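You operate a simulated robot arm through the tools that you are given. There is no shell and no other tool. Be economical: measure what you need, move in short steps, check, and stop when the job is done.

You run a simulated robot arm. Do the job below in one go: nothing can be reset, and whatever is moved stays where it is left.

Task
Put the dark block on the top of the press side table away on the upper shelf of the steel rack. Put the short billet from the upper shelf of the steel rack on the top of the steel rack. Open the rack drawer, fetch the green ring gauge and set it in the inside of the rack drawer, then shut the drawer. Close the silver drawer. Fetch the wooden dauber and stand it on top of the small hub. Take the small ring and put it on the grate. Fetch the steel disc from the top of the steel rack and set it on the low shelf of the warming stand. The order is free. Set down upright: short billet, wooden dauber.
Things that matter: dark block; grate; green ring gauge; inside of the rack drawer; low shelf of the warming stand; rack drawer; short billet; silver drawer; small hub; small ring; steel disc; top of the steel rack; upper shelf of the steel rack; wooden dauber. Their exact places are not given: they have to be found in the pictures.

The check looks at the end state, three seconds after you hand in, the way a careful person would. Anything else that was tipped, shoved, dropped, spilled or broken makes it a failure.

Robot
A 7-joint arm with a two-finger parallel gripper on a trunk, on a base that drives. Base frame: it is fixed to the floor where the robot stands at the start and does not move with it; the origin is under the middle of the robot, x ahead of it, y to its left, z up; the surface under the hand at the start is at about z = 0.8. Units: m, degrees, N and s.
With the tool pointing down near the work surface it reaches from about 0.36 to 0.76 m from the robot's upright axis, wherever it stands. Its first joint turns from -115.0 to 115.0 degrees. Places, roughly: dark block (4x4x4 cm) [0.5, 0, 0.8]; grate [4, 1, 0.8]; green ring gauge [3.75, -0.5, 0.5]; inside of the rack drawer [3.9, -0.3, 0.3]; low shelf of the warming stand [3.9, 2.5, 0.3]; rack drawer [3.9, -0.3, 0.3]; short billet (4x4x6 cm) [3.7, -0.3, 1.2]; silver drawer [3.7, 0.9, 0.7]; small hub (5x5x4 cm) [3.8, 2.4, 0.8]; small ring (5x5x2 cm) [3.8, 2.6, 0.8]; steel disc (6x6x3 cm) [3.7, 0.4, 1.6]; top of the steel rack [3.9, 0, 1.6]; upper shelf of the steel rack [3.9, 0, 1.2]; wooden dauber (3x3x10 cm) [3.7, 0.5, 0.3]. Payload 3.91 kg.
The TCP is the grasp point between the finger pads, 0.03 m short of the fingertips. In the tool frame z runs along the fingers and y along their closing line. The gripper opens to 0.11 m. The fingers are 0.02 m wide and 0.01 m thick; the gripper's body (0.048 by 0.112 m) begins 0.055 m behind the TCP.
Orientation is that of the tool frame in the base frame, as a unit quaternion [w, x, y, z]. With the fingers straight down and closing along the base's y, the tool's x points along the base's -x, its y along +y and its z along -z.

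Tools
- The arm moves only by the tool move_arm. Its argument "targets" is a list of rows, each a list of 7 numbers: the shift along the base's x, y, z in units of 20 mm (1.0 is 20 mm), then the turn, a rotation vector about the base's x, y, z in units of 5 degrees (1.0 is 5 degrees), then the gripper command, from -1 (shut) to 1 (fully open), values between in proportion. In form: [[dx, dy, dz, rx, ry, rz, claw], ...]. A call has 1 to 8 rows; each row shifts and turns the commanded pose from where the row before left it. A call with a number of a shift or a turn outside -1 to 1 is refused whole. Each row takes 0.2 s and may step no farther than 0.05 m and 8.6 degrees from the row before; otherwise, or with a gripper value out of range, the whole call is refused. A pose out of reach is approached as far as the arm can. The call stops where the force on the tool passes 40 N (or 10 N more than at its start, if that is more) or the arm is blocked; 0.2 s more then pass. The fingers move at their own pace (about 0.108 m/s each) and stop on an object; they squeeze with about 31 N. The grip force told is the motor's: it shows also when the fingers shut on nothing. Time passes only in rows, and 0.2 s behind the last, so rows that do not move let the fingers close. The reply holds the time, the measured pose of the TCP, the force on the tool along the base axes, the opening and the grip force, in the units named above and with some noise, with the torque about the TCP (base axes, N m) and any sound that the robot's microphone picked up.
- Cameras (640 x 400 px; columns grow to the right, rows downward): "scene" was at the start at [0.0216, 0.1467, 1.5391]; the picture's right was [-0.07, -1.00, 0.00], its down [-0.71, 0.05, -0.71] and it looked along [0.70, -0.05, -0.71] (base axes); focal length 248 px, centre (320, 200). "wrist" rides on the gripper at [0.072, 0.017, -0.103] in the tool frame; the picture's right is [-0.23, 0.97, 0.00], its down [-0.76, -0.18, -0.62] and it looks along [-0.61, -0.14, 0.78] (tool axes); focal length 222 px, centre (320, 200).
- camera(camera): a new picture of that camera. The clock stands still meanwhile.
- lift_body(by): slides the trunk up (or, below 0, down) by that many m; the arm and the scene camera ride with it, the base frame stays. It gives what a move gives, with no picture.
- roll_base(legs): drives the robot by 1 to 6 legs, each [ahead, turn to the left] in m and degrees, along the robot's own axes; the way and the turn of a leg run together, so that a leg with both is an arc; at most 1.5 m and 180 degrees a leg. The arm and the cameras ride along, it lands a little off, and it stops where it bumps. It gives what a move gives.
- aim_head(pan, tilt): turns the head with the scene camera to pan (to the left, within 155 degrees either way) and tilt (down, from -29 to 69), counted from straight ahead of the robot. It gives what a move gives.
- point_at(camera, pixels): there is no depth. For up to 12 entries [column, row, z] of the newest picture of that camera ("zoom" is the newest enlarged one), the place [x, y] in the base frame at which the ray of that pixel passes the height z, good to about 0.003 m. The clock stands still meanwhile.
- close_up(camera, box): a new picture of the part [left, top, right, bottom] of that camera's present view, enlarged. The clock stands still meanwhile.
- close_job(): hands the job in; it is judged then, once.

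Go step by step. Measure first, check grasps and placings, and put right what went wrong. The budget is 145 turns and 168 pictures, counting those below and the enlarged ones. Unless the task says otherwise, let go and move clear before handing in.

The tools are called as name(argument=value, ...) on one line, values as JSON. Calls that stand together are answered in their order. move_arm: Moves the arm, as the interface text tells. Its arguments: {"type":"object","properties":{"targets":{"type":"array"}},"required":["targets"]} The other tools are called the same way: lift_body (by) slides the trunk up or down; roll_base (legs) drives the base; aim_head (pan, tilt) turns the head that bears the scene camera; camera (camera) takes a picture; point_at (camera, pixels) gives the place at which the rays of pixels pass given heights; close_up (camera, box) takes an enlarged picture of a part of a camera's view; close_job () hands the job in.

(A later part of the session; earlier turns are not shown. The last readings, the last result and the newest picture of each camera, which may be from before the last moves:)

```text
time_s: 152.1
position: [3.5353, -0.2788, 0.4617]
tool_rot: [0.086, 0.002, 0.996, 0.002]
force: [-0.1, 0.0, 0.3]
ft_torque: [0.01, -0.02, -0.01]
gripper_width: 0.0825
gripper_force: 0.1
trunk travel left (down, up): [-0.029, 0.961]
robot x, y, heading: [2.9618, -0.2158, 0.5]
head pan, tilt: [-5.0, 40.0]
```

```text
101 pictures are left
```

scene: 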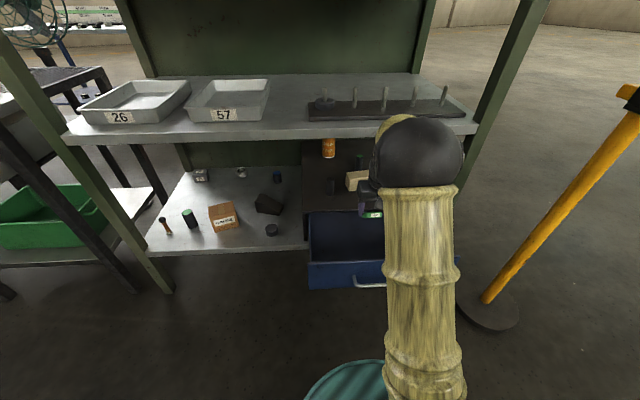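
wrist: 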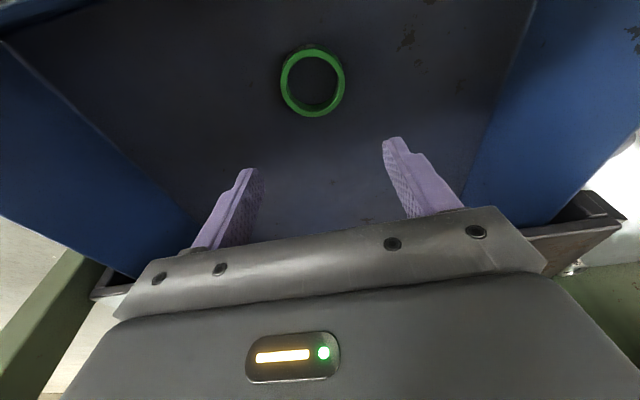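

The ring lies flat in the drawer at wrist (312,80). To shut it, I'll raise, back up, re-tilt to 50° with closed fingers, and push the panel above its handle.

lift_body(by=0.12)

roll_base(legs=[[-0.16, 0]])

move_arm(targets=[[-0.4, -0.1, 0, 0, -1, 0, -1], [-0.4, -0.1, 0, 0, -1, 0, -1], [-0.4, -0.1, 0, 0, -1, 0, -1], [-0.4, -0.1, 0, 0, -1, 0, -1], [-0.4, -0.1, 0, 0, -1, 0, -1], [-0.4, -0.1, 0, 0, -1, 0, -1], [-0.4, -0.1, 0, 0, -1, 0, -1], [-0.4, -0.1, 0, 0, -1, 0, -1]])

camera(camera="scene")

camera(camera="wrist")

```text
time_s: 153.6
position: [3.535, -0.2793, 0.5816]
tool_rot: [0.085, 0.003, 0.996, 0.002]
force: [-0.2, -0.1, -0.2]
ft_torque: [0.04, 0.0, -0.02]
gripper_width: 0.0826
gripper_force: 0.0
trunk travel left (down, up): [-0.149, 0.841]
robot x, y, heading: [2.9594, -0.2158, 0.7]
head pan, tilt: [-5.0, 40.0]
```

```text
time_s: 155.1
position: [3.3758, -0.2794, 0.5813]
tool_rot: [0.085, 0.002, 0.996, 0.0]
force: [0.3, -0.9, -0.3]
ft_torque: [0.01, 0.02, 0.0]
gripper_width: 0.0827
gripper_force: 0.1
trunk travel left (down, up): [-0.149, 0.841]
robot x, y, heading: [2.7991, -0.2189, 0.4]
head pan, tilt: [-5.0, 40.0]
```

```text
time_s: 156.9
position: [3.311, -0.2963, 0.5831]
tool_rot: [0.421, 0.001, 0.907, 0.001]
force: [-0.6, -2.3, -0.5]
ft_torque: [0.14, -0.02, 0.16]
gripper_width: 0.0
gripper_force: 30.5
trunk travel left (down, up): [-0.149, 0.841]
robot x, y, heading: [2.801, -0.2172, 0.4]
head pan, tilt: [-5.0, 40.0]
```

```text
100 pictures are left
```

scene: 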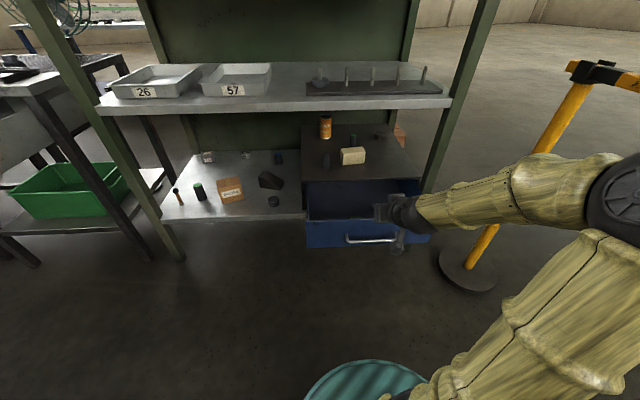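

```text
99 pictures are left
```

wrist: 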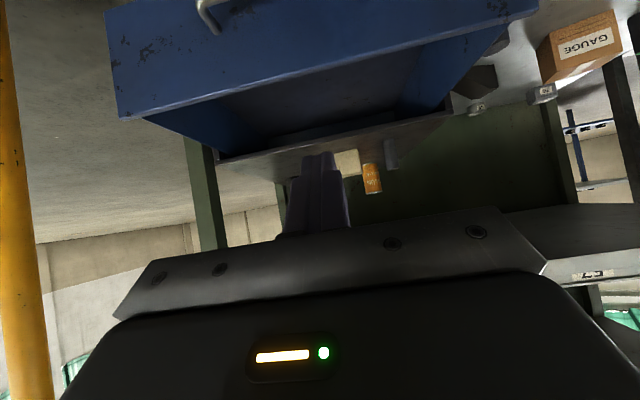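

The elbow sits out to the right, near the barrier. I'll check that gap before lowering.

aim_head(pan=-60, tilt=40)

camera(camera="scene")

```text
time_s: 158.2
position: [3.313, -0.2918, 0.5821]
tool_rot: [0.42, -0.002, 0.907, 0.002]
force: [0.3, 0.4, 0.0]
ft_torque: [0.01, 0.01, -0.02]
gripper_width: 0.0
gripper_force: 30.8
trunk travel left (down, up): [-0.149, 0.841]
robot x, y, heading: [2.7961, -0.2185, 0.6]
head pan, tilt: [-60.0, 40.0]
```

```text
98 pictures are left
```

scene: 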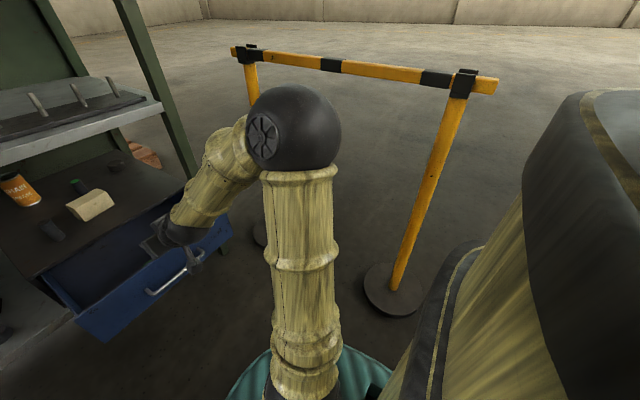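

The elbow is clear of the barrier. I'll lower to panel height and push.

lift_body(by=-0.147)

move_arm(targets=[[0, 0, -0.5, 0, 0, 0, -1], [1, 0, 0, 0, 0, 0, -1], [1, 0, 0, 0, 0, 0, -1], [1, 0, 0, 0, 0, 0, -1]])

camera(camera="wrist")

```text
time_s: 159.9
position: [3.3117, -0.2957, 0.4361]
tool_rot: [0.421, 0.002, 0.907, 0.001]
force: [0.4, 0.4, 0.0]
ft_torque: [-0.02, 0.02, 0.0]
gripper_width: 0.0
gripper_force: 31.6
trunk travel left (down, up): [-0.002, 0.988]
robot x, y, heading: [2.7992, -0.2173, 0.4]
head pan, tilt: [-60.0, 40.0]
```

```text
time_s: 160.9
position: [3.3714, -0.2953, 0.4255]
tool_rot: [0.421, 0.001, 0.907, 0.0]
force: [0.3, 0.1, -0.3]
ft_torque: [0.0, 0.02, 0.01]
gripper_width: 0.0002
gripper_force: 30.7
trunk travel left (down, up): [-0.002, 0.988]
robot x, y, heading: [2.8005, -0.2171, 0.4]
head pan, tilt: [-60.0, 40.0]
```

```text
97 pictures are left
```

wrist: 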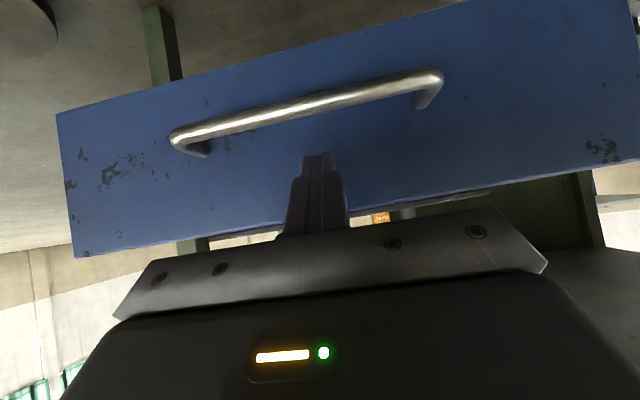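

The fingertips point at the panel above the handle. I'll push in steps.

move_arm(targets=[[0.8, 0, 0, 0, 0, 0, -1], [0.8, 0, 0, 0, 0, 0, -1], [0.8, 0, 0, 0, 0, 0, -1], [0.8, 0, 0, 0, 0, 0, -1], [0.8, 0, 0, 0, 0, 0, -1], [0.8, 0, 0, 0, 0, 0, -1], [0.8, 0, 0, 0, 0, 0, -1], [0.8, 0, 0, 0, 0, 0, -1]])

move_arm(targets=[[0.8, 0, 0, 0, 0, 0, -1], [0.8, 0, 0, 0, 0, 0, -1], [0.8, 0, 0, 0, 0, 0, -1], [0.6, 0, 0, 0, 0, 0, -1], [0.5, 0, 0, 0, 0, 0, -1], [0.5, 0, 0, 0, 0, 0, -1]])

camera(camera="wrist")

```text
time_s: 162.7
position: [3.4993, -0.2953, 0.4257]
tool_rot: [0.422, 0.001, 0.907, 0.002]
force: [-0.5, 0.8, -1.1]
ft_torque: [0.02, 0.02, -0.04]
gripper_width: 0.0
gripper_force: 31.1
trunk travel left (down, up): [-0.002, 0.988]
robot x, y, heading: [2.798, -0.2185, 0.4]
head pan, tilt: [-60.0, 40.0]
```

```text
time_s: 164.1
position: [3.5794, -0.2946, 0.4266]
tool_rot: [0.422, 0.001, 0.907, 0.001]
force: [0.6, 0.4, 1.2]
ft_torque: [0.01, 0.0, -0.03]
gripper_width: 0.0001
gripper_force: 31.3
trunk travel left (down, up): [-0.002, 0.988]
robot x, y, heading: [2.7992, -0.2188, 0.5]
head pan, tilt: [-60.0, 40.0]
```

```text
96 pictures are left
```

wrist: 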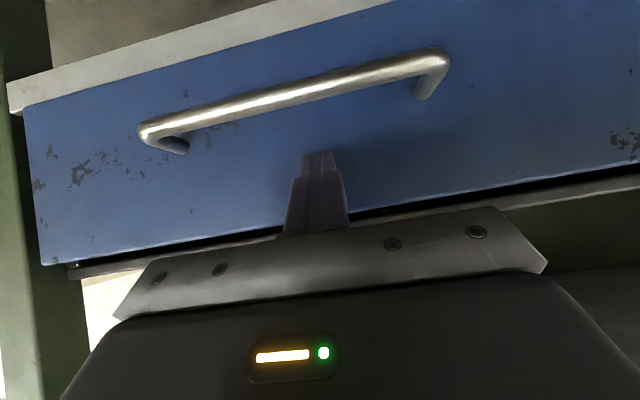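

Nearly shut, with no stop force yet. I'll push on until it seats.

move_arm(targets=[[0.4, 0, 0, 0, 0, 0, -1], [0.3, 0, 0, 0, 0, 0, -1], [0.3, 0, 0, 0, 0, 0, -1], [0.3, 0, 0, 0, 0, 0, -1], [0.3, 0, 0, 0, 0, 0, -1], [0.3, 0, 0, 0, 0, 0, -1]])

camera(camera="wrist")

```text
time_s: 165.0
position: [3.5981, -0.2943, 0.4253]
tool_rot: [0.416, 0.0, 0.909, 0.001]
force: [-14.0, -0.5, 6.2]
ft_torque: [0.02, -0.02, -0.01]
gripper_width: 0.0
gripper_force: 30.8
trunk travel left (down, up): [-0.002, 0.988]
robot x, y, heading: [2.8006, -0.2181, 0.7]
head pan, tilt: [-60.0, 40.0]
stopped in row 4: the force on the tool passed its limit at 53 N (the readings are from after the stop); the commanded pose is now the measured one
```

```text
95 pictures are left
```

wrist: 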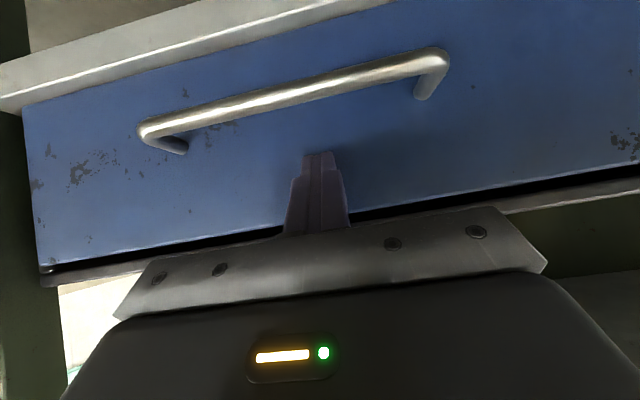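

The drawer is shut (53 N stop). Now the steel disc: I'll retract, raise the trunk, and drive left along the rack.

move_arm(targets=[[-1, 0, 0.2, 0, 0, 0, -1], [-1, 0, 0.2, 0, 0, 0, -1], [-1, 0, 0.2, 0, 0, 0, -1], [-1, 0, 0.2, 0, 0, 0, -1], [-1, 0, 0, 0, 0, 0, -1], [-1, 0, 0, 0, 0, 0, -1], [-1, 0, 0, 0, 0, 0, -1], [-1, 0, 0, 0, 0, 0, 0.6]])

lift_body(by=0.4)

lift_body(by=0.4)

aim_head(pan=30, tilt=30)

camera(camera="scene")

```text
time_s: 166.8
position: [3.4399, -0.2939, 0.4393]
tool_rot: [0.417, -0.001, 0.909, 0.002]
force: [-0.7, -0.4, 0.4]
ft_torque: [0.01, 0.0, -0.02]
gripper_width: 0.0812
gripper_force: 0.0
trunk travel left (down, up): [-0.002, 0.988]
robot x, y, heading: [2.7986, -0.219, 0.5]
head pan, tilt: [-60.0, 40.0]
```

```text
time_s: 170.6
position: [3.4396, -0.2943, 0.8378]
tool_rot: [0.416, 0.0, 0.909, 0.002]
force: [-0.3, -0.1, -0.7]
ft_torque: [-0.02, 0.03, 0.0]
gripper_width: 0.0879
gripper_force: 0.0
trunk travel left (down, up): [-0.402, 0.588]
robot x, y, heading: [2.7989, -0.2157, 0.4]
head pan, tilt: [-60.0, 40.0]
```

```text
time_s: 174.4
position: [3.4404, -0.2939, 1.2386]
tool_rot: [0.416, 0.0, 0.91, 0.002]
force: [0.4, -0.8, 0.8]
ft_torque: [-0.01, 0.01, 0.02]
gripper_width: 0.088
gripper_force: 0.1
trunk travel left (down, up): [-0.802, 0.188]
robot x, y, heading: [2.798, -0.2147, 0.9]
head pan, tilt: [-60.0, 40.0]
```

```text
time_s: 176.1
position: [3.4401, -0.2945, 1.2387]
tool_rot: [0.416, 0.001, 0.909, 0.001]
force: [0.6, -0.5, 0.4]
ft_torque: [0.01, -0.03, 0.01]
gripper_width: 0.0881
gripper_force: 0.0
trunk travel left (down, up): [-0.802, 0.188]
robot x, y, heading: [2.7951, -0.2216, 0.4]
head pan, tilt: [30.0, 30.0]
```

```text
94 pictures are left
```

scene: 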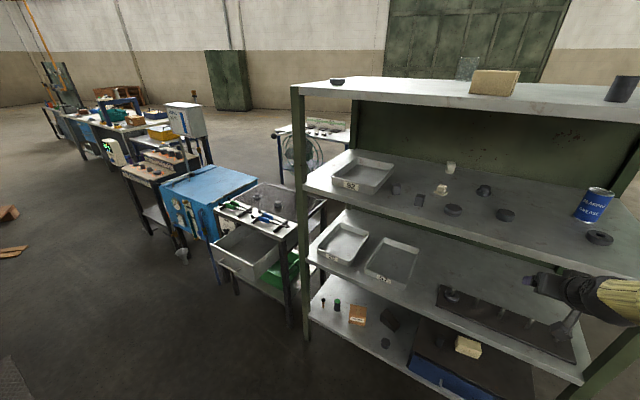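

The silver drawer stands open at (250,255). I'll measure the furniture along the left.

point_at(camera="scene", pixels=[[247, 280, 0.6], [213, 250, 0.6], [235, 285, 0], [306, 340, 0], [290, 325, 0], [192, 280, 0], [152, 235, 0], [185, 262, 0], [125, 167, 0.8], [196, 162, 0.8], [297, 235, 0.8], [218, 207, 0.8]])

close_up(camera="scene", box=[80, 80, 340, 300])

```text
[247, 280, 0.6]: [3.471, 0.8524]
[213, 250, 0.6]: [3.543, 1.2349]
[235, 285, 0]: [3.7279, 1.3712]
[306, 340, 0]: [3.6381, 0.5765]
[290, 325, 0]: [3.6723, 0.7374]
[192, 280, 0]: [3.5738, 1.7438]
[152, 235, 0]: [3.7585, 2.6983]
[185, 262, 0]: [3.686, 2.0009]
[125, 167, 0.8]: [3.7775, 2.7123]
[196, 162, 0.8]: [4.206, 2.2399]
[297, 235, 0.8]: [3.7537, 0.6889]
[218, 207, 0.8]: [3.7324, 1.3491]
```

```text
1.82 times, centred on (210, 190) of scene
```

zoom: 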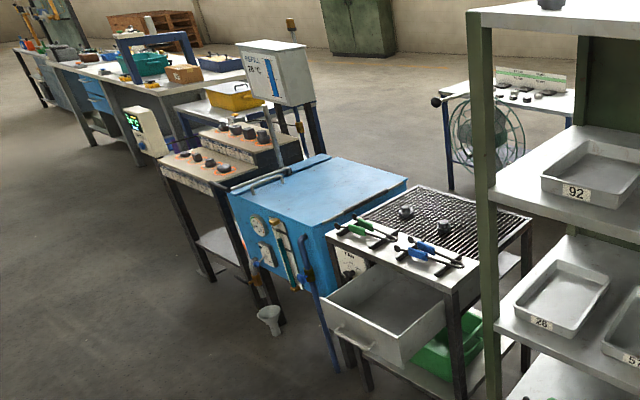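

The disc needs the base near (3.09, 0.36). I'll drive there.

roll_base(legs=[[0, 89.5], [0.58, 0], [0, -90], [0.28, 0]])

lift_body(by=0.186)

aim_head(pan=10, tilt=25)

camera(camera="scene")

```text
time_s: 192.1
position: [3.6056, 0.2804, 1.239]
tool_rot: [0.412, 0.009, 0.911, -0.003]
force: [-7.7, -0.4, 4.3]
ft_torque: [0.24, 0.02, 0.29]
gripper_width: 0.0881
gripper_force: 0.1
trunk travel left (down, up): [-0.802, 0.188]
robot x, y, heading: [2.9697, 0.3686, -0.8]
head pan, tilt: [30.0, 30.0]
stopped in leg 4: the force on the tool passed its limit at 218 N (the readings are from after the stop); the commanded pose is now the measured one
```

```text
time_s: 194.1
position: [3.6071, 0.2809, 1.4246]
tool_rot: [0.412, 0.01, 0.911, -0.003]
force: [-0.8, -0.2, -0.4]
ft_torque: [-0.02, -0.02, -0.03]
gripper_width: 0.0883
gripper_force: 0.0
trunk travel left (down, up): [-0.988, 0.002]
robot x, y, heading: [2.9724, 0.3721, -0.7]
head pan, tilt: [30.0, 30.0]
```

```text
time_s: 194.9
position: [3.6059, 0.2807, 1.4249]
tool_rot: [0.412, 0.009, 0.911, -0.002]
force: [-0.1, -0.3, -0.2]
ft_torque: [0.0, 0.0, 0.0]
gripper_width: 0.088
gripper_force: 0.1
trunk travel left (down, up): [-0.988, 0.002]
robot x, y, heading: [2.9681, 0.3694, -0.6]
head pan, tilt: [10.0, 25.0]
```

```text
92 pictures are left
```

scene: 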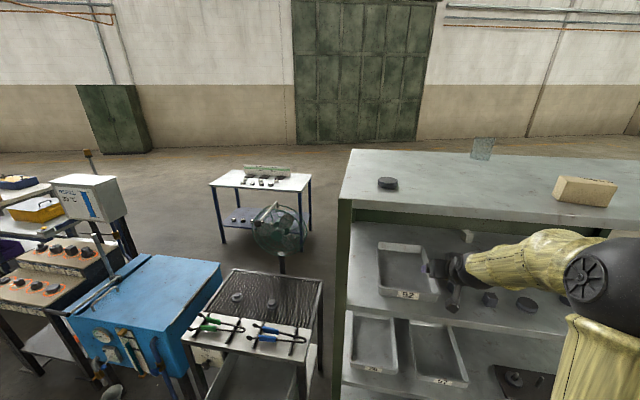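

The fingertips bumped the upper shelf's front edge on the way in (hand was farther out than I allowed for). I'll back off at once and check the rack for any shifted items.

roll_base(legs=[[-0.15, 0.7]])

camera(camera="scene")

close_up(camera="scene", box=[320, 130, 640, 400])

camera(camera="wrist")

```text
time_s: 196.4
position: [3.4551, 0.2888, 1.4242]
tool_rot: [0.412, 0.004, 0.911, 0.0]
force: [0.6, 0.1, -0.2]
ft_torque: [0.03, -0.02, -0.01]
gripper_width: 0.0882
gripper_force: 0.0
trunk travel left (down, up): [-0.988, 0.002]
robot x, y, heading: [2.8198, 0.3737, 0.2]
head pan, tilt: [10.0, 25.0]
```

```text
91 pictures are left
```

scene: 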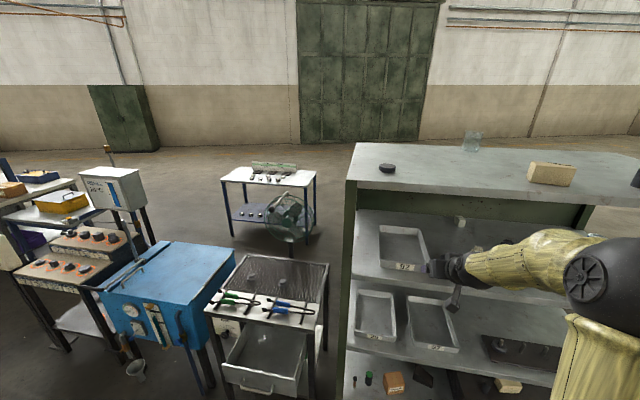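

```text
1.48 times, centred on (480, 265) of scene
```

zoom: 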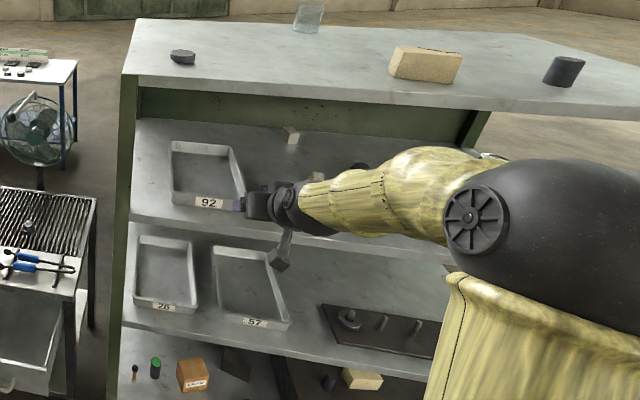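

```text
89 pictures are left
```

wrist: 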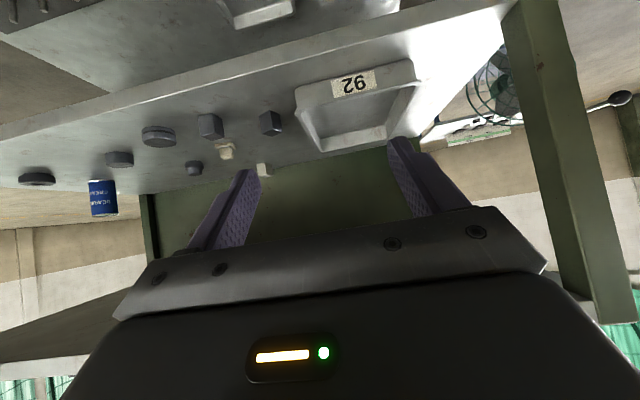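

Nothing moved: block, billet, tray and small items still stand. Now I'll raise the arm above the rack's top, and measure the disc.

move_arm(targets=[[-0.2, 0.6, 1, 0, 0, 0, 0.7], [-0.2, 0.6, 1, 0, 0, 0, 0.7], [-0.2, 0.6, 1, 0, 0, 0, 0.7], [-0.2, 0.6, 1, 0, 0, 0, 0.7], [-0.2, 0.6, 1, 0, 0, 0, 0.7], [-0.2, 0.6, 1, 0, 0, 0, 0.7], [-0.2, 0.6, 1, 0, 0, 0, 0.7], [-0.2, 0.6, 1, 0, 0, 0, 0.7]])

move_arm(targets=[[0, 0.6, 1, 0, 0, 0, 0.7], [0, 0.6, 1, 0, 0, 0, 0.7], [0, 0.6, 1, 0, 0, 0, 0.7], [0, 0.6, 1, 0, 0, 0, 0.7], [0, 0.6, 1, 0, 0, 0, 0.7], [0, 0.6, 1, 0, 0, 0, 0.7]])

camera(camera="wrist")

close_up(camera="scene", box=[340, 130, 500, 230])

```text
time_s: 198.2
position: [3.4219, 0.3871, 1.5849]
tool_rot: [0.413, 0.005, 0.911, -0.001]
force: [1.1, 0.0, -0.3]
ft_torque: [-0.01, -0.02, -0.01]
gripper_width: 0.0934
gripper_force: 0.0
trunk travel left (down, up): [-0.988, 0.002]
robot x, y, heading: [2.8225, 0.3712, -0.2]
head pan, tilt: [10.0, 25.0]
```

```text
time_s: 199.6
position: [3.4222, 0.4602, 1.7048]
tool_rot: [0.413, 0.004, 0.911, 0.0]
force: [1.0, 0.1, 0.4]
ft_torque: [-0.03, 0.03, 0.03]
gripper_width: 0.0935
gripper_force: 0.0
trunk travel left (down, up): [-0.988, 0.002]
robot x, y, heading: [2.821, 0.3691, -0.1]
head pan, tilt: [10.0, 25.0]
```

```text
88 pictures are left
```

wrist: 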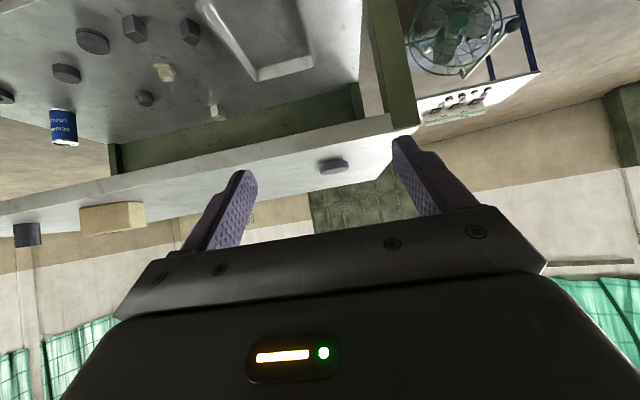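

```text
4.00 times, centred on (420, 180) of scene
```

zoom: 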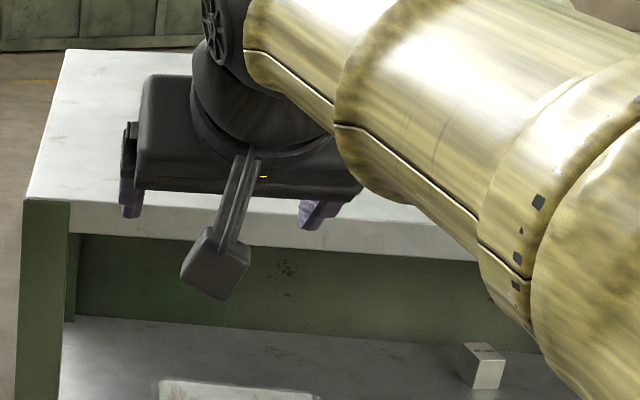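

I'll measure the disc at wrist (334,166).

point_at(camera="wrist", pixels=[[334, 162, 1.607], [334, 170, 1.637], [320, 168, 1.62], [349, 163, 1.62], [418, 130, 1.607]])

close_up(camera="wrist", box=[260, 110, 420, 210])

```text
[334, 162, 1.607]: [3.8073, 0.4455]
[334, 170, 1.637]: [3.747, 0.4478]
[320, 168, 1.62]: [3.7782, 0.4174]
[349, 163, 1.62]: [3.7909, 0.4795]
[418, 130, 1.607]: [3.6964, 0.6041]
```

```text
4.00 times, centred on (340, 160) of wrist
```

zoom: 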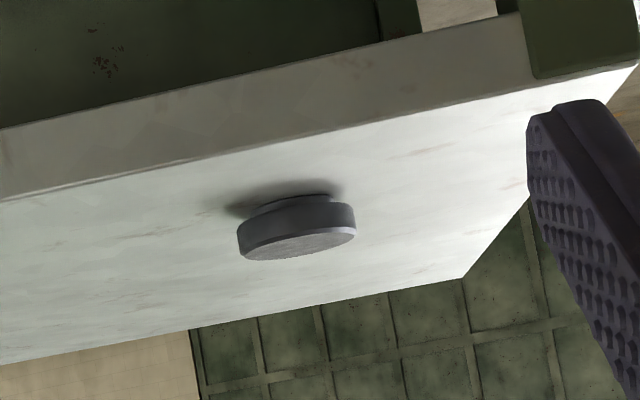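

The disc's centre is near (3.78, 0.45). I'll drive 0.2 m ahead at this height and look again.

roll_base(legs=[[0.2, 0]])

move_arm(targets=[[1, 0, 0, 0, 0, 0, 0.7], [1, 0, 0, 0, 0, 0, 0.7], [1, 0, 0, 0, 0, 0, 0.7], [1, 0, 0, 0, 0, 0, 0.7]])

camera(camera="wrist")

camera(camera="scene")

```text
time_s: 201.4
position: [3.6278, 0.4565, 1.7051]
tool_rot: [0.412, 0.005, 0.911, 0.0]
force: [0.3, -0.9, 0.2]
ft_torque: [0.03, 0.03, -0.01]
gripper_width: 0.0936
gripper_force: 0.0
trunk travel left (down, up): [-0.988, 0.002]
robot x, y, heading: [3.0188, 0.3683, 0.0]
head pan, tilt: [10.0, 25.0]
```

```text
time_s: 202.4
position: [3.7105, 0.4549, 1.704]
tool_rot: [0.411, 0.007, 0.912, -0.001]
force: [0.8, 0.3, 0.3]
ft_torque: [0.01, 0.03, 0.0]
gripper_width: 0.0935
gripper_force: 0.0
trunk travel left (down, up): [-0.988, 0.002]
robot x, y, heading: [3.023, 0.3716, -0.3]
head pan, tilt: [10.0, 25.0]
```

```text
85 pictures are left
```

wrist: 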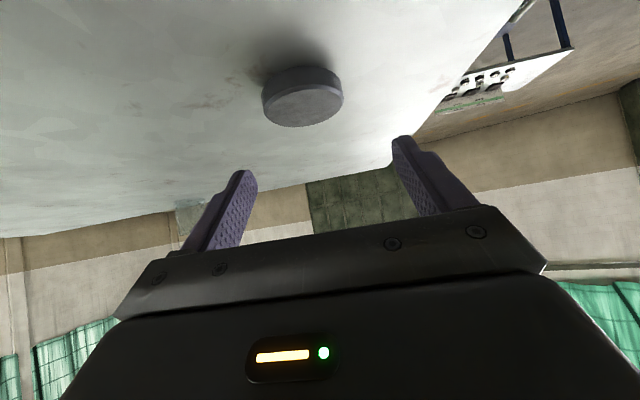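

```text
84 pictures are left
```

scene: 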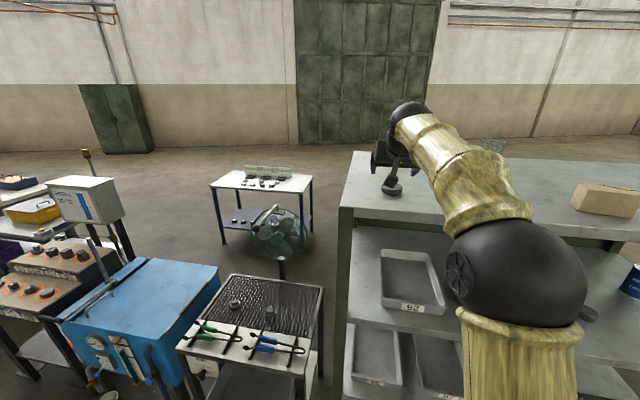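

point_at(camera="wrist", pixels=[[303, 106, 1.637], [264, 106, 1.637], [342, 98, 1.637], [303, 126, 1.637], [303, 90, 1.637]])

```text
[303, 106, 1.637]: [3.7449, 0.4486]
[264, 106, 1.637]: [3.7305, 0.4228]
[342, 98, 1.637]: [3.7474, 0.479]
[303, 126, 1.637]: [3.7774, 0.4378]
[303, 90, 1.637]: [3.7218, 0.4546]
```

The disc's centre is (3.747, 0.449). I'll descend so the fingertips straddle its rim, then close.

move_arm(targets=[[0.25, -0.07, -0.77, 0, 0, 0, 0.7], [0.25, -0.07, -0.77, 0, 0, 0, 0.7], [0.25, -0.07, -0.77, 0, 0, 0, 0.7], [0.25, -0.07, -0.77, 0, 0, 0, 0.7], [0, 0, 0, 0, 0, 0, 0.7]])

camera(camera="wrist")

```text
time_s: 203.6
position: [3.7259, 0.4505, 1.6477]
tool_rot: [0.416, 0.005, 0.91, -0.001]
force: [2.6, -0.5, 15.5]
ft_torque: [-0.78, -0.34, 0.23]
gripper_width: 0.0932
gripper_force: 0.0
trunk travel left (down, up): [-0.988, 0.002]
robot x, y, heading: [3.0215, 0.3696, -0.1]
head pan, tilt: [10.0, 25.0]
```

```text
83 pictures are left
```

wrist: 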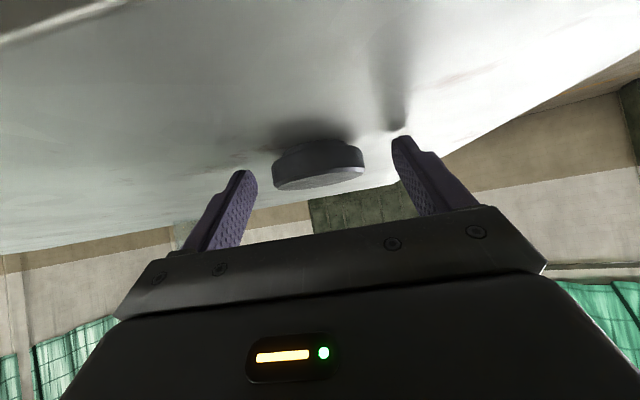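

The fingertips just touch the rack's top. I'll lift 4 mm and close on the disc.

move_arm(targets=[[0.1, 0, 0.2, 0, 0, 0, 0.7], [0, 0, 0, 0, 0, 0, -1], [0, 0, 0, 0, 0, 0, -1], [0, 0, 0, 0, 0, 0, -1], [0, 0, 0, 0, 0, 0, -1]])

move_arm(targets=[[0, 0, 1, 0, 0, 0, -1], [0, 0, 1, 0, 0, 0, -1], [-1, 0, 0, 0, 0, 0, -1], [-1, 0, 0, 0, 0, 0, -1], [-1, 0, 0, 0, 0, 0, -1]])

camera(camera="wrist")

```text
time_s: 204.8
position: [3.7286, 0.4518, 1.6467]
tool_rot: [0.412, 0.005, 0.911, -0.001]
force: [-1.2, 1.2, 6.7]
ft_torque: [0.17, 0.04, 0.05]
gripper_width: 0.0595
gripper_force: 31.4
trunk travel left (down, up): [-0.988, 0.002]
robot x, y, heading: [3.0238, 0.3701, -0.4]
head pan, tilt: [10.0, 25.0]
```

```text
time_s: 206.0
position: [3.6696, 0.4504, 1.6869]
tool_rot: [0.412, 0.006, 0.911, -0.001]
force: [0.2, 1.2, -3.9]
ft_torque: [-0.02, 0.08, 0.01]
gripper_width: 0.0592
gripper_force: 31.0
trunk travel left (down, up): [-0.988, 0.002]
robot x, y, heading: [3.02, 0.3692, -0.4]
head pan, tilt: [10.0, 25.0]
```

```text
82 pictures are left
```

wrist: 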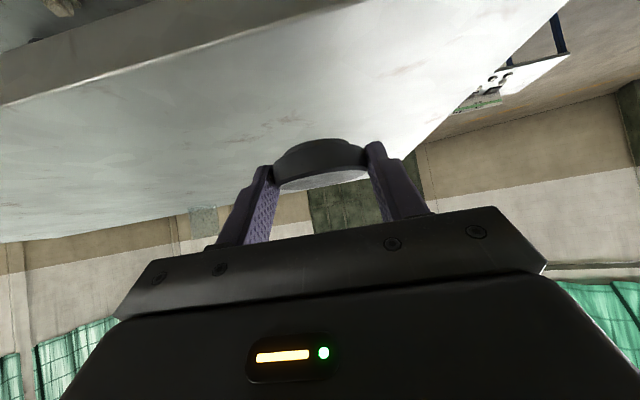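

The disc is held. I'll back away, lower somewhat and drive left to face the warming stand at y≈2.45.

roll_base(legs=[[-0.36, 0.3]])

lift_body(by=-0.4)

aim_head(pan=60, tilt=30)

camera(camera="scene")

```text
time_s: 208.6
position: [3.3144, 0.4561, 1.6875]
tool_rot: [0.411, 0.002, 0.911, 0.001]
force: [-0.3, 0.8, -4.0]
ft_torque: [-0.02, 0.03, 0.0]
gripper_width: 0.0593
gripper_force: 31.4
trunk travel left (down, up): [-0.988, 0.002]
robot x, y, heading: [2.6667, 0.3717, 0.5]
head pan, tilt: [10.0, 25.0]
```

```text
time_s: 212.5
position: [3.3155, 0.4568, 1.2862]
tool_rot: [0.412, 0.001, 0.911, 0.0]
force: [-0.6, 0.4, -4.5]
ft_torque: [0.03, 0.06, 0.01]
gripper_width: 0.0593
gripper_force: 30.8
trunk travel left (down, up): [-0.588, 0.402]
robot x, y, heading: [2.666, 0.3695, 0.4]
head pan, tilt: [10.0, 25.0]
```

```text
time_s: 213.6
position: [3.3156, 0.4575, 1.2865]
tool_rot: [0.411, 0.002, 0.911, 0.0]
force: [-0.1, 0.6, -2.4]
ft_torque: [0.01, 0.08, 0.01]
gripper_width: 0.0595
gripper_force: 31.4
trunk travel left (down, up): [-0.588, 0.402]
robot x, y, heading: [2.6696, 0.369, 0.4]
head pan, tilt: [60.0, 30.0]
```

```text
81 pictures are left
```

scene: 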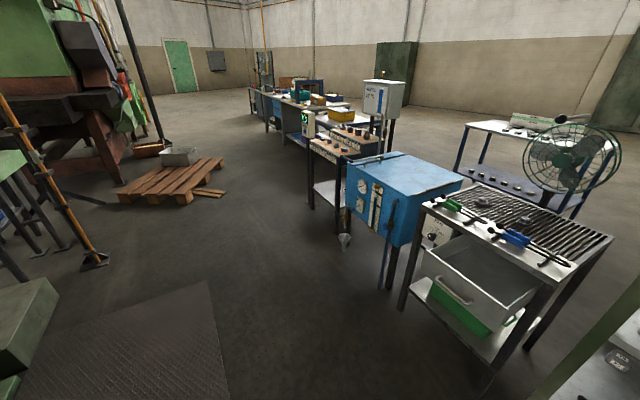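

A pallet (180,180) and a post foot (92,262) lie to the left. I'll measure them, with the stand and the funnel.

point_at(camera="scene", pixels=[[92, 265, 0], [190, 205, 0], [222, 170, 0], [225, 195, 0], [343, 248, 0], [310, 210, 0], [335, 235, 0], [312, 150, 0.8], [345, 165, 0.8], [383, 288, 0], [312, 188, 0.3], [215, 300, 0]])

close_up(camera="scene", box=[270, 70, 430, 270])

```text
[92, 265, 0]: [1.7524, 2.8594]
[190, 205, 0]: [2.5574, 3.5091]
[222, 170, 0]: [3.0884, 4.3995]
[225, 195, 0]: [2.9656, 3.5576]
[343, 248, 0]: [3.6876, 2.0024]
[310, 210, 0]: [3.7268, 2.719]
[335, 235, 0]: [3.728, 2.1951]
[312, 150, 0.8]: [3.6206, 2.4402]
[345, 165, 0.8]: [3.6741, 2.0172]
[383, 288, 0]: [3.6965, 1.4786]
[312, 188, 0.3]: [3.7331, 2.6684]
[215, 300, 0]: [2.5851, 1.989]
```

```text
2.00 times, centred on (350, 170) of scene
```

zoom: 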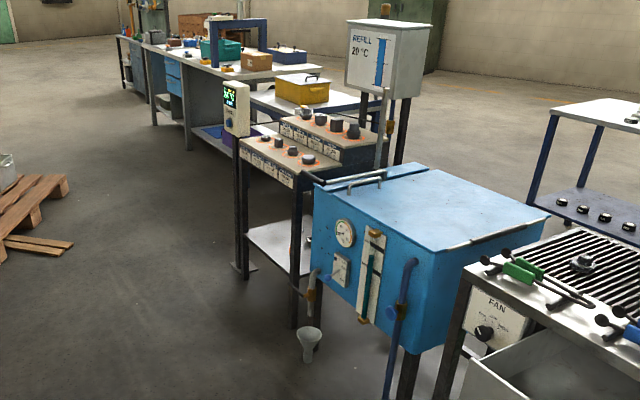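

The lane at x≈2.67 is clear up to y≈3.4. I'll drive to face the stand (y 2.15–2.72).

roll_base(legs=[[0, 89.6], [1.5, 0], [0.56, 0], [0, -90]])

aim_head(pan=0, tilt=35)

camera(camera="scene")

camera(camera="wrist")

```text
time_s: 236.7
position: [3.3101, 2.5028, 1.2874]
tool_rot: [0.412, -0.001, 0.911, 0.003]
force: [0.2, -0.6, -4.2]
ft_torque: [0.0, 0.12, 0.02]
gripper_width: 0.0591
gripper_force: 30.9
trunk travel left (down, up): [-0.588, 0.402]
robot x, y, heading: [2.662, 2.4182, 0.8]
head pan, tilt: [60.0, 30.0]
```

```text
time_s: 237.9
position: [3.3095, 2.5031, 1.2878]
tool_rot: [0.412, 0.0, 0.911, 0.002]
force: [0.1, -1.3, -4.1]
ft_torque: [0.01, 0.08, -0.05]
gripper_width: 0.0593
gripper_force: 30.9
trunk travel left (down, up): [-0.588, 0.402]
robot x, y, heading: [2.6641, 2.4172, 0.5]
head pan, tilt: [0.0, 35.0]
```

```text
79 pictures are left
```

scene: 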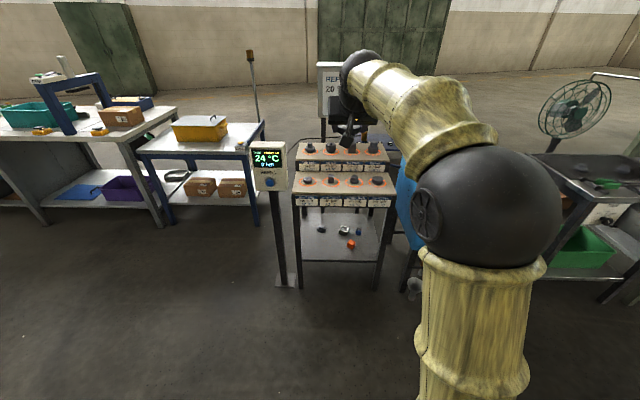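

```text
78 pictures are left
```

wrist: 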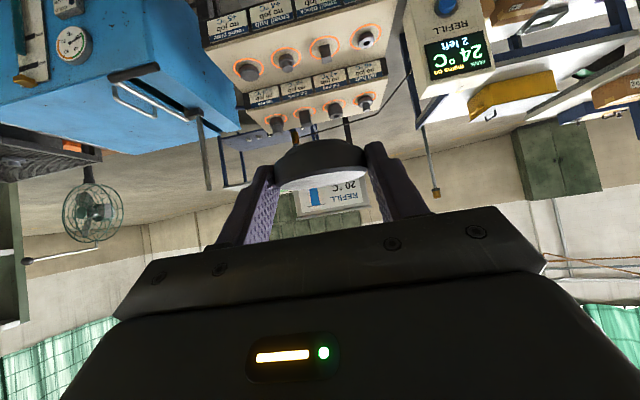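

The stand shows two tiers of labelled parts and a low shelf with a few items. I'll zoom in.

close_up(camera="scene", box=[240, 130, 420, 300])

close_up(camera="wrist", box=[190, 0, 410, 140])

point_at(camera="scene", pixels=[[322, 231, 0.3], [344, 231, 0.3], [352, 245, 0.3], [303, 262, 0.3], [378, 262, 0.3], [309, 222, 0.3], [297, 205, 0.8], [392, 207, 0.8], [297, 196, 0.8], [390, 197, 0.8]])

```text
2.35 times, centred on (330, 215) of scene
```

zoom: 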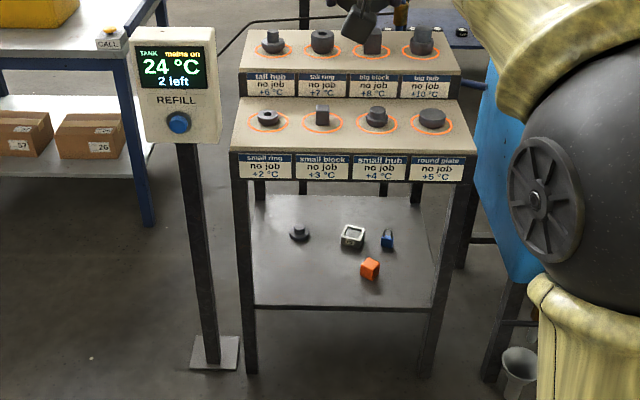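

```text
2.86 times, centred on (300, 70) of wrist
```

zoom: 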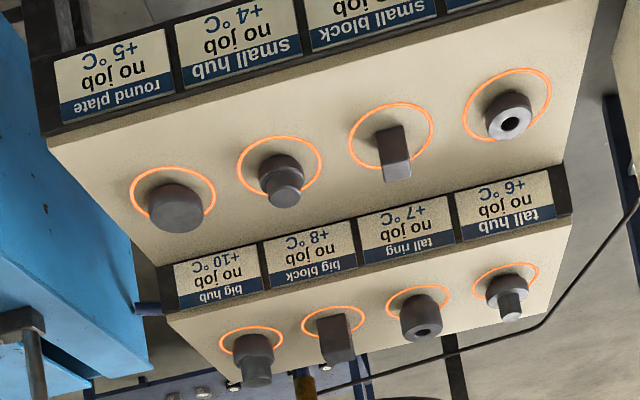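

```text
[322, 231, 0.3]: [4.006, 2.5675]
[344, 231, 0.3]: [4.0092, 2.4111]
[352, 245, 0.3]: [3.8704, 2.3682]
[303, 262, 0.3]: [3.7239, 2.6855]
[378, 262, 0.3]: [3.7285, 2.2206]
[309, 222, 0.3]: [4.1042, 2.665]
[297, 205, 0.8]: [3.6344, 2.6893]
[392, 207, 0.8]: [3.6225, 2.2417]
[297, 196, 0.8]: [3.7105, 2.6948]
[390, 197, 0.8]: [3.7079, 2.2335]
```

The low shelf's free front-left spot is around (3.82, 2.55). I'll lower the trunk and arm in front of the stand first.

lift_body(by=-0.4)

lift_body(by=-0.18)

move_arm(targets=[[0, 0.3, -1, 0, 0, 0, -1], [0, 0.3, -1, 0, 0, 0, -1], [0, 0.3, -1, 0, 0, 0, -1], [0, 0.3, -1, 0, 0, 0, -1], [0, 0.3, -1, 0, 0, 0, -1], [0, 0.3, -1, 0, 0, 0, -1], [0, 0.3, -1, 0, 0, 0, -1], [0, 0.3, -1, 0, 0, 0, -1]])

move_arm(targets=[[0, 0, -1, 0, 0, 0, -1], [0, 0, -1, 0, 0, 0, -1], [0, 0, -1, 0, 0, 0, -1], [0, 0, -1, 0, 0, 0, -1]])

roll_base(legs=[[0.33, 0]])

camera(camera="scene")

camera(camera="wrist")

```text
time_s: 241.8
position: [3.3094, 2.5025, 0.8868]
tool_rot: [0.411, -0.001, 0.911, 0.003]
force: [0.0, -0.7, -3.7]
ft_torque: [-0.02, 0.07, -0.05]
gripper_width: 0.0592
gripper_force: 31.3
trunk travel left (down, up): [-0.188, 0.802]
robot x, y, heading: [2.6623, 2.4176, 0.5]
head pan, tilt: [0.0, 35.0]
```

```text
time_s: 243.8
position: [3.3082, 2.5041, 0.7063]
tool_rot: [0.411, -0.001, 0.912, 0.002]
force: [0.2, -0.3, -3.5]
ft_torque: [0.01, 0.09, 0.0]
gripper_width: 0.0592
gripper_force: 31.0
trunk travel left (down, up): [-0.008, 0.982]
robot x, y, heading: [2.6636, 2.4178, 0.4]
head pan, tilt: [0.0, 35.0]
```

```text
time_s: 245.6
position: [3.3085, 2.5512, 0.5464]
tool_rot: [0.411, -0.001, 0.912, 0.002]
force: [0.2, -0.5, -4.2]
ft_torque: [0.03, 0.09, 0.03]
gripper_width: 0.059
gripper_force: 31.2
trunk travel left (down, up): [-0.008, 0.982]
robot x, y, heading: [2.664, 2.4161, 0.6]
head pan, tilt: [0.0, 35.0]
```

```text
time_s: 246.6
position: [3.3077, 2.5514, 0.4671]
tool_rot: [0.411, 0.0, 0.912, 0.002]
force: [0.3, -0.4, -4.2]
ft_torque: [0.0, 0.1, 0.02]
gripper_width: 0.0591
gripper_force: 31.2
trunk travel left (down, up): [-0.008, 0.982]
robot x, y, heading: [2.6661, 2.4197, 0.5]
head pan, tilt: [0.0, 35.0]
```

```text
time_s: 249.1
position: [3.6422, 2.5572, 0.4667]
tool_rot: [0.412, -0.001, 0.911, 0.002]
force: [0.2, 0.2, -4.4]
ft_torque: [0.0, 0.08, -0.01]
gripper_width: 0.0592
gripper_force: 31.3
trunk travel left (down, up): [-0.008, 0.982]
robot x, y, heading: [2.9949, 2.4182, 0.8]
head pan, tilt: [0.0, 35.0]
```

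```text
75 pictures are left
```

scene: 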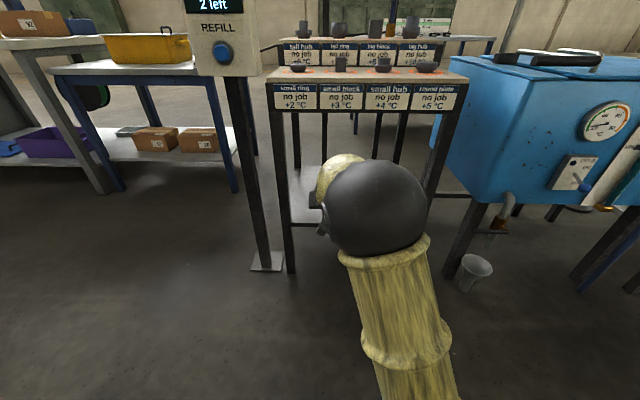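

```text
74 pictures are left
```

wrist: 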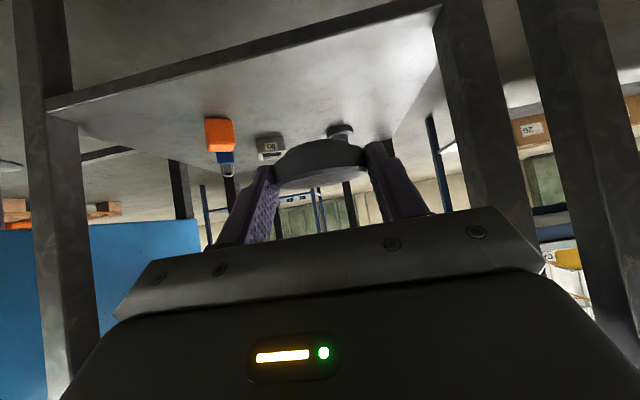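

The way in between the legs is clear. I'll move in 0.16 m, then lower to contact.

move_arm(targets=[[1, -0.1, 0, 0, 0, 0, -1], [1, -0.1, 0, 0, 0, 0, -1], [1, -0.1, 0, 0, 0, 0, -1], [1, -0.1, 0, 0, 0, 0, -1], [1, -0.1, 0, 0, 0, 0, -1], [1, -0.1, 0, 0, 0, 0, -1], [1, -0.1, 0, 0, 0, 0, -1], [1, -0.1, 0, 0, 0, 0, -1]])

move_arm(targets=[[0, 0, -1, 0, 0, 0, -1], [0, 0, -1, 0, 0, 0, -1], [0, 0, -1, 0, 0, 0, -1], [0, 0, -1, 0, 0, 0, -1], [0, 0, -1, 0, 0, 0, -1]])

camera(camera="wrist")

```text
time_s: 250.9
position: [3.8009, 2.5399, 0.4658]
tool_rot: [0.411, -0.001, 0.912, 0.002]
force: [-0.6, 0.3, -5.0]
ft_torque: [-0.01, 0.08, -0.02]
gripper_width: 0.0591
gripper_force: 31.1
trunk travel left (down, up): [-0.008, 0.982]
robot x, y, heading: [2.9958, 2.4176, 0.7]
head pan, tilt: [0.0, 35.0]
```

```text
time_s: 252.1
position: [3.8019, 2.5401, 0.3674]
tool_rot: [0.411, -0.001, 0.912, 0.002]
force: [-0.3, -0.4, -2.9]
ft_torque: [0.0, 0.11, 0.01]
gripper_width: 0.0588
gripper_force: 31.3
trunk travel left (down, up): [-0.008, 0.982]
robot x, y, heading: [2.9932, 2.4223, 0.8]
head pan, tilt: [0.0, 35.0]
```

```text
73 pictures are left
```

wrist: 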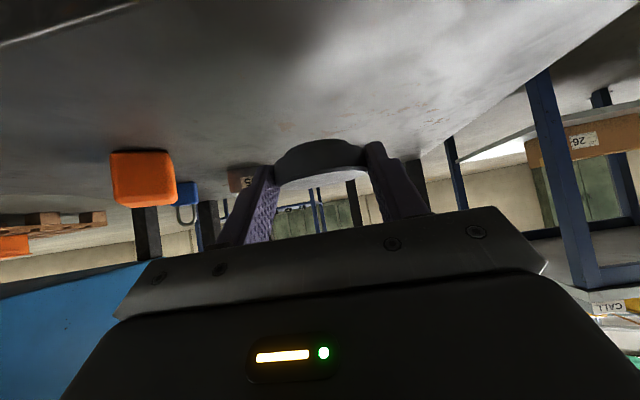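

Near the shelf with free space around it. I'll fine-lower to contact.

move_arm(targets=[[0, 0, -0.3, 0, 0, 0, -1], [0, 0, -0.3, 0, 0, 0, -1], [0, 0, -0.2, 0, 0, 0, -1], [0, 0, -0.2, 0, 0, 0, -1], [0, 0, -0.2, 0, 0, 0, -1], [0, 0, -0.2, 0, 0, 0, -1], [0, 0, -0.2, 0, 0, 0, -1], [0, 0, -0.2, 0, 0, 0, -1]])

```text
time_s: 253.9
position: [3.8019, 2.5401, 0.3293]
tool_rot: [0.41, -0.001, 0.912, 0.002]
force: [-0.3, -0.7, -3.9]
ft_torque: [-0.01, 0.09, -0.03]
gripper_width: 0.0591
gripper_force: 31.3
trunk travel left (down, up): [-0.008, 0.982]
robot x, y, heading: [2.9969, 2.4226, 0.4]
head pan, tilt: [0.0, 35.0]
```

move_arm(targets=[[0, 0, -0.2, 0, 0, 0, -1], [0, 0, -0.2, 0, 0, 0, -1], [0, 0, -0.2, 0, 0, 0, -1], [0, 0, -0.2, 0, 0, 0, -1], [0, 0, -0.2, 0, 0, 0, -1], [0, 0, -0.2, 0, 0, 0, -1]])

camera(camera="wrist")

```text
time_s: 254.9
position: [3.8051, 2.5408, 0.3258]
tool_rot: [0.421, -0.003, 0.907, 0.004]
force: [0.5, 1.3, 12.0]
ft_torque: [-0.1, 0.03, 0.0]
gripper_width: 0.059
gripper_force: 30.6
trunk travel left (down, up): [-0.008, 0.982]
robot x, y, heading: [2.993, 2.4209, 0.3]
head pan, tilt: [0.0, 35.0]
stopped in row 4: the force on the tool passed its limit at 44 N (the readings are from after the stop); the commanded pose is now the measured one
```

```text
72 pictures are left
```

wrist: 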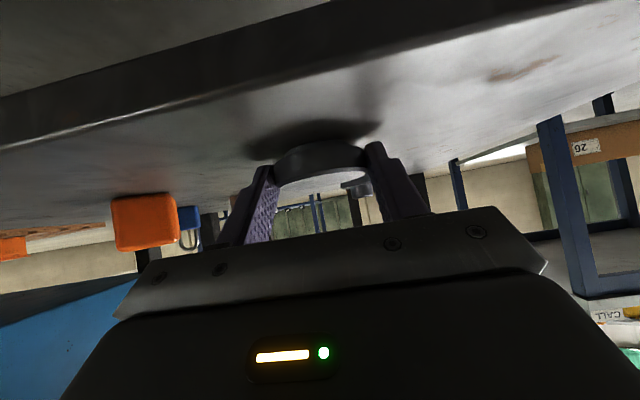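

Contact. I'll release and withdraw up and back.

move_arm(targets=[[0, 0, 0, 0, 0, 0, 0.4], [0, 0, 0, 0, 0, 0, 0.6], [0, 0, 0, 0, 0, 0, 0.6], [-0.5, 0, 0.8, 0, 0, 0, 0.6], [-0.5, 0, 0.8, 0, 0, 0, 0.6], [-0.8, 0, 0.8, 0, 0, 0, 0.6], [-1, 0, 0.5, 0, 0, 0, 0.6], [-1, 0, 0.5, 0, 0, 0, 0.6]])

camera(camera="wrist")

```text
time_s: 256.7
position: [3.7275, 2.5396, 0.3913]
tool_rot: [0.418, -0.002, 0.908, 0.003]
force: [0.1, 0.5, -0.8]
ft_torque: [-0.02, -0.02, 0.01]
gripper_width: 0.088
gripper_force: 0.0
trunk travel left (down, up): [-0.008, 0.982]
robot x, y, heading: [2.9979, 2.4228, 0.6]
head pan, tilt: [0.0, 35.0]
```

```text
71 pictures are left
```

wrist: 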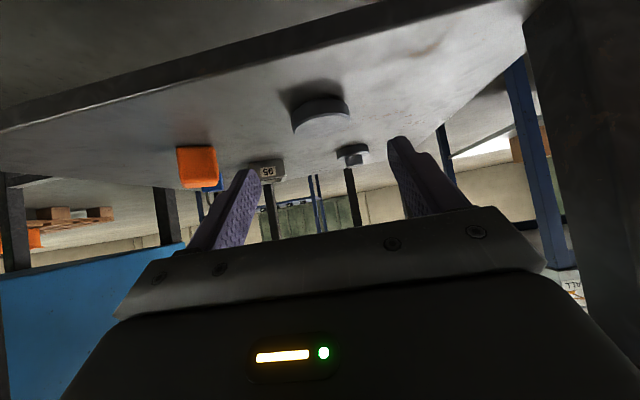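

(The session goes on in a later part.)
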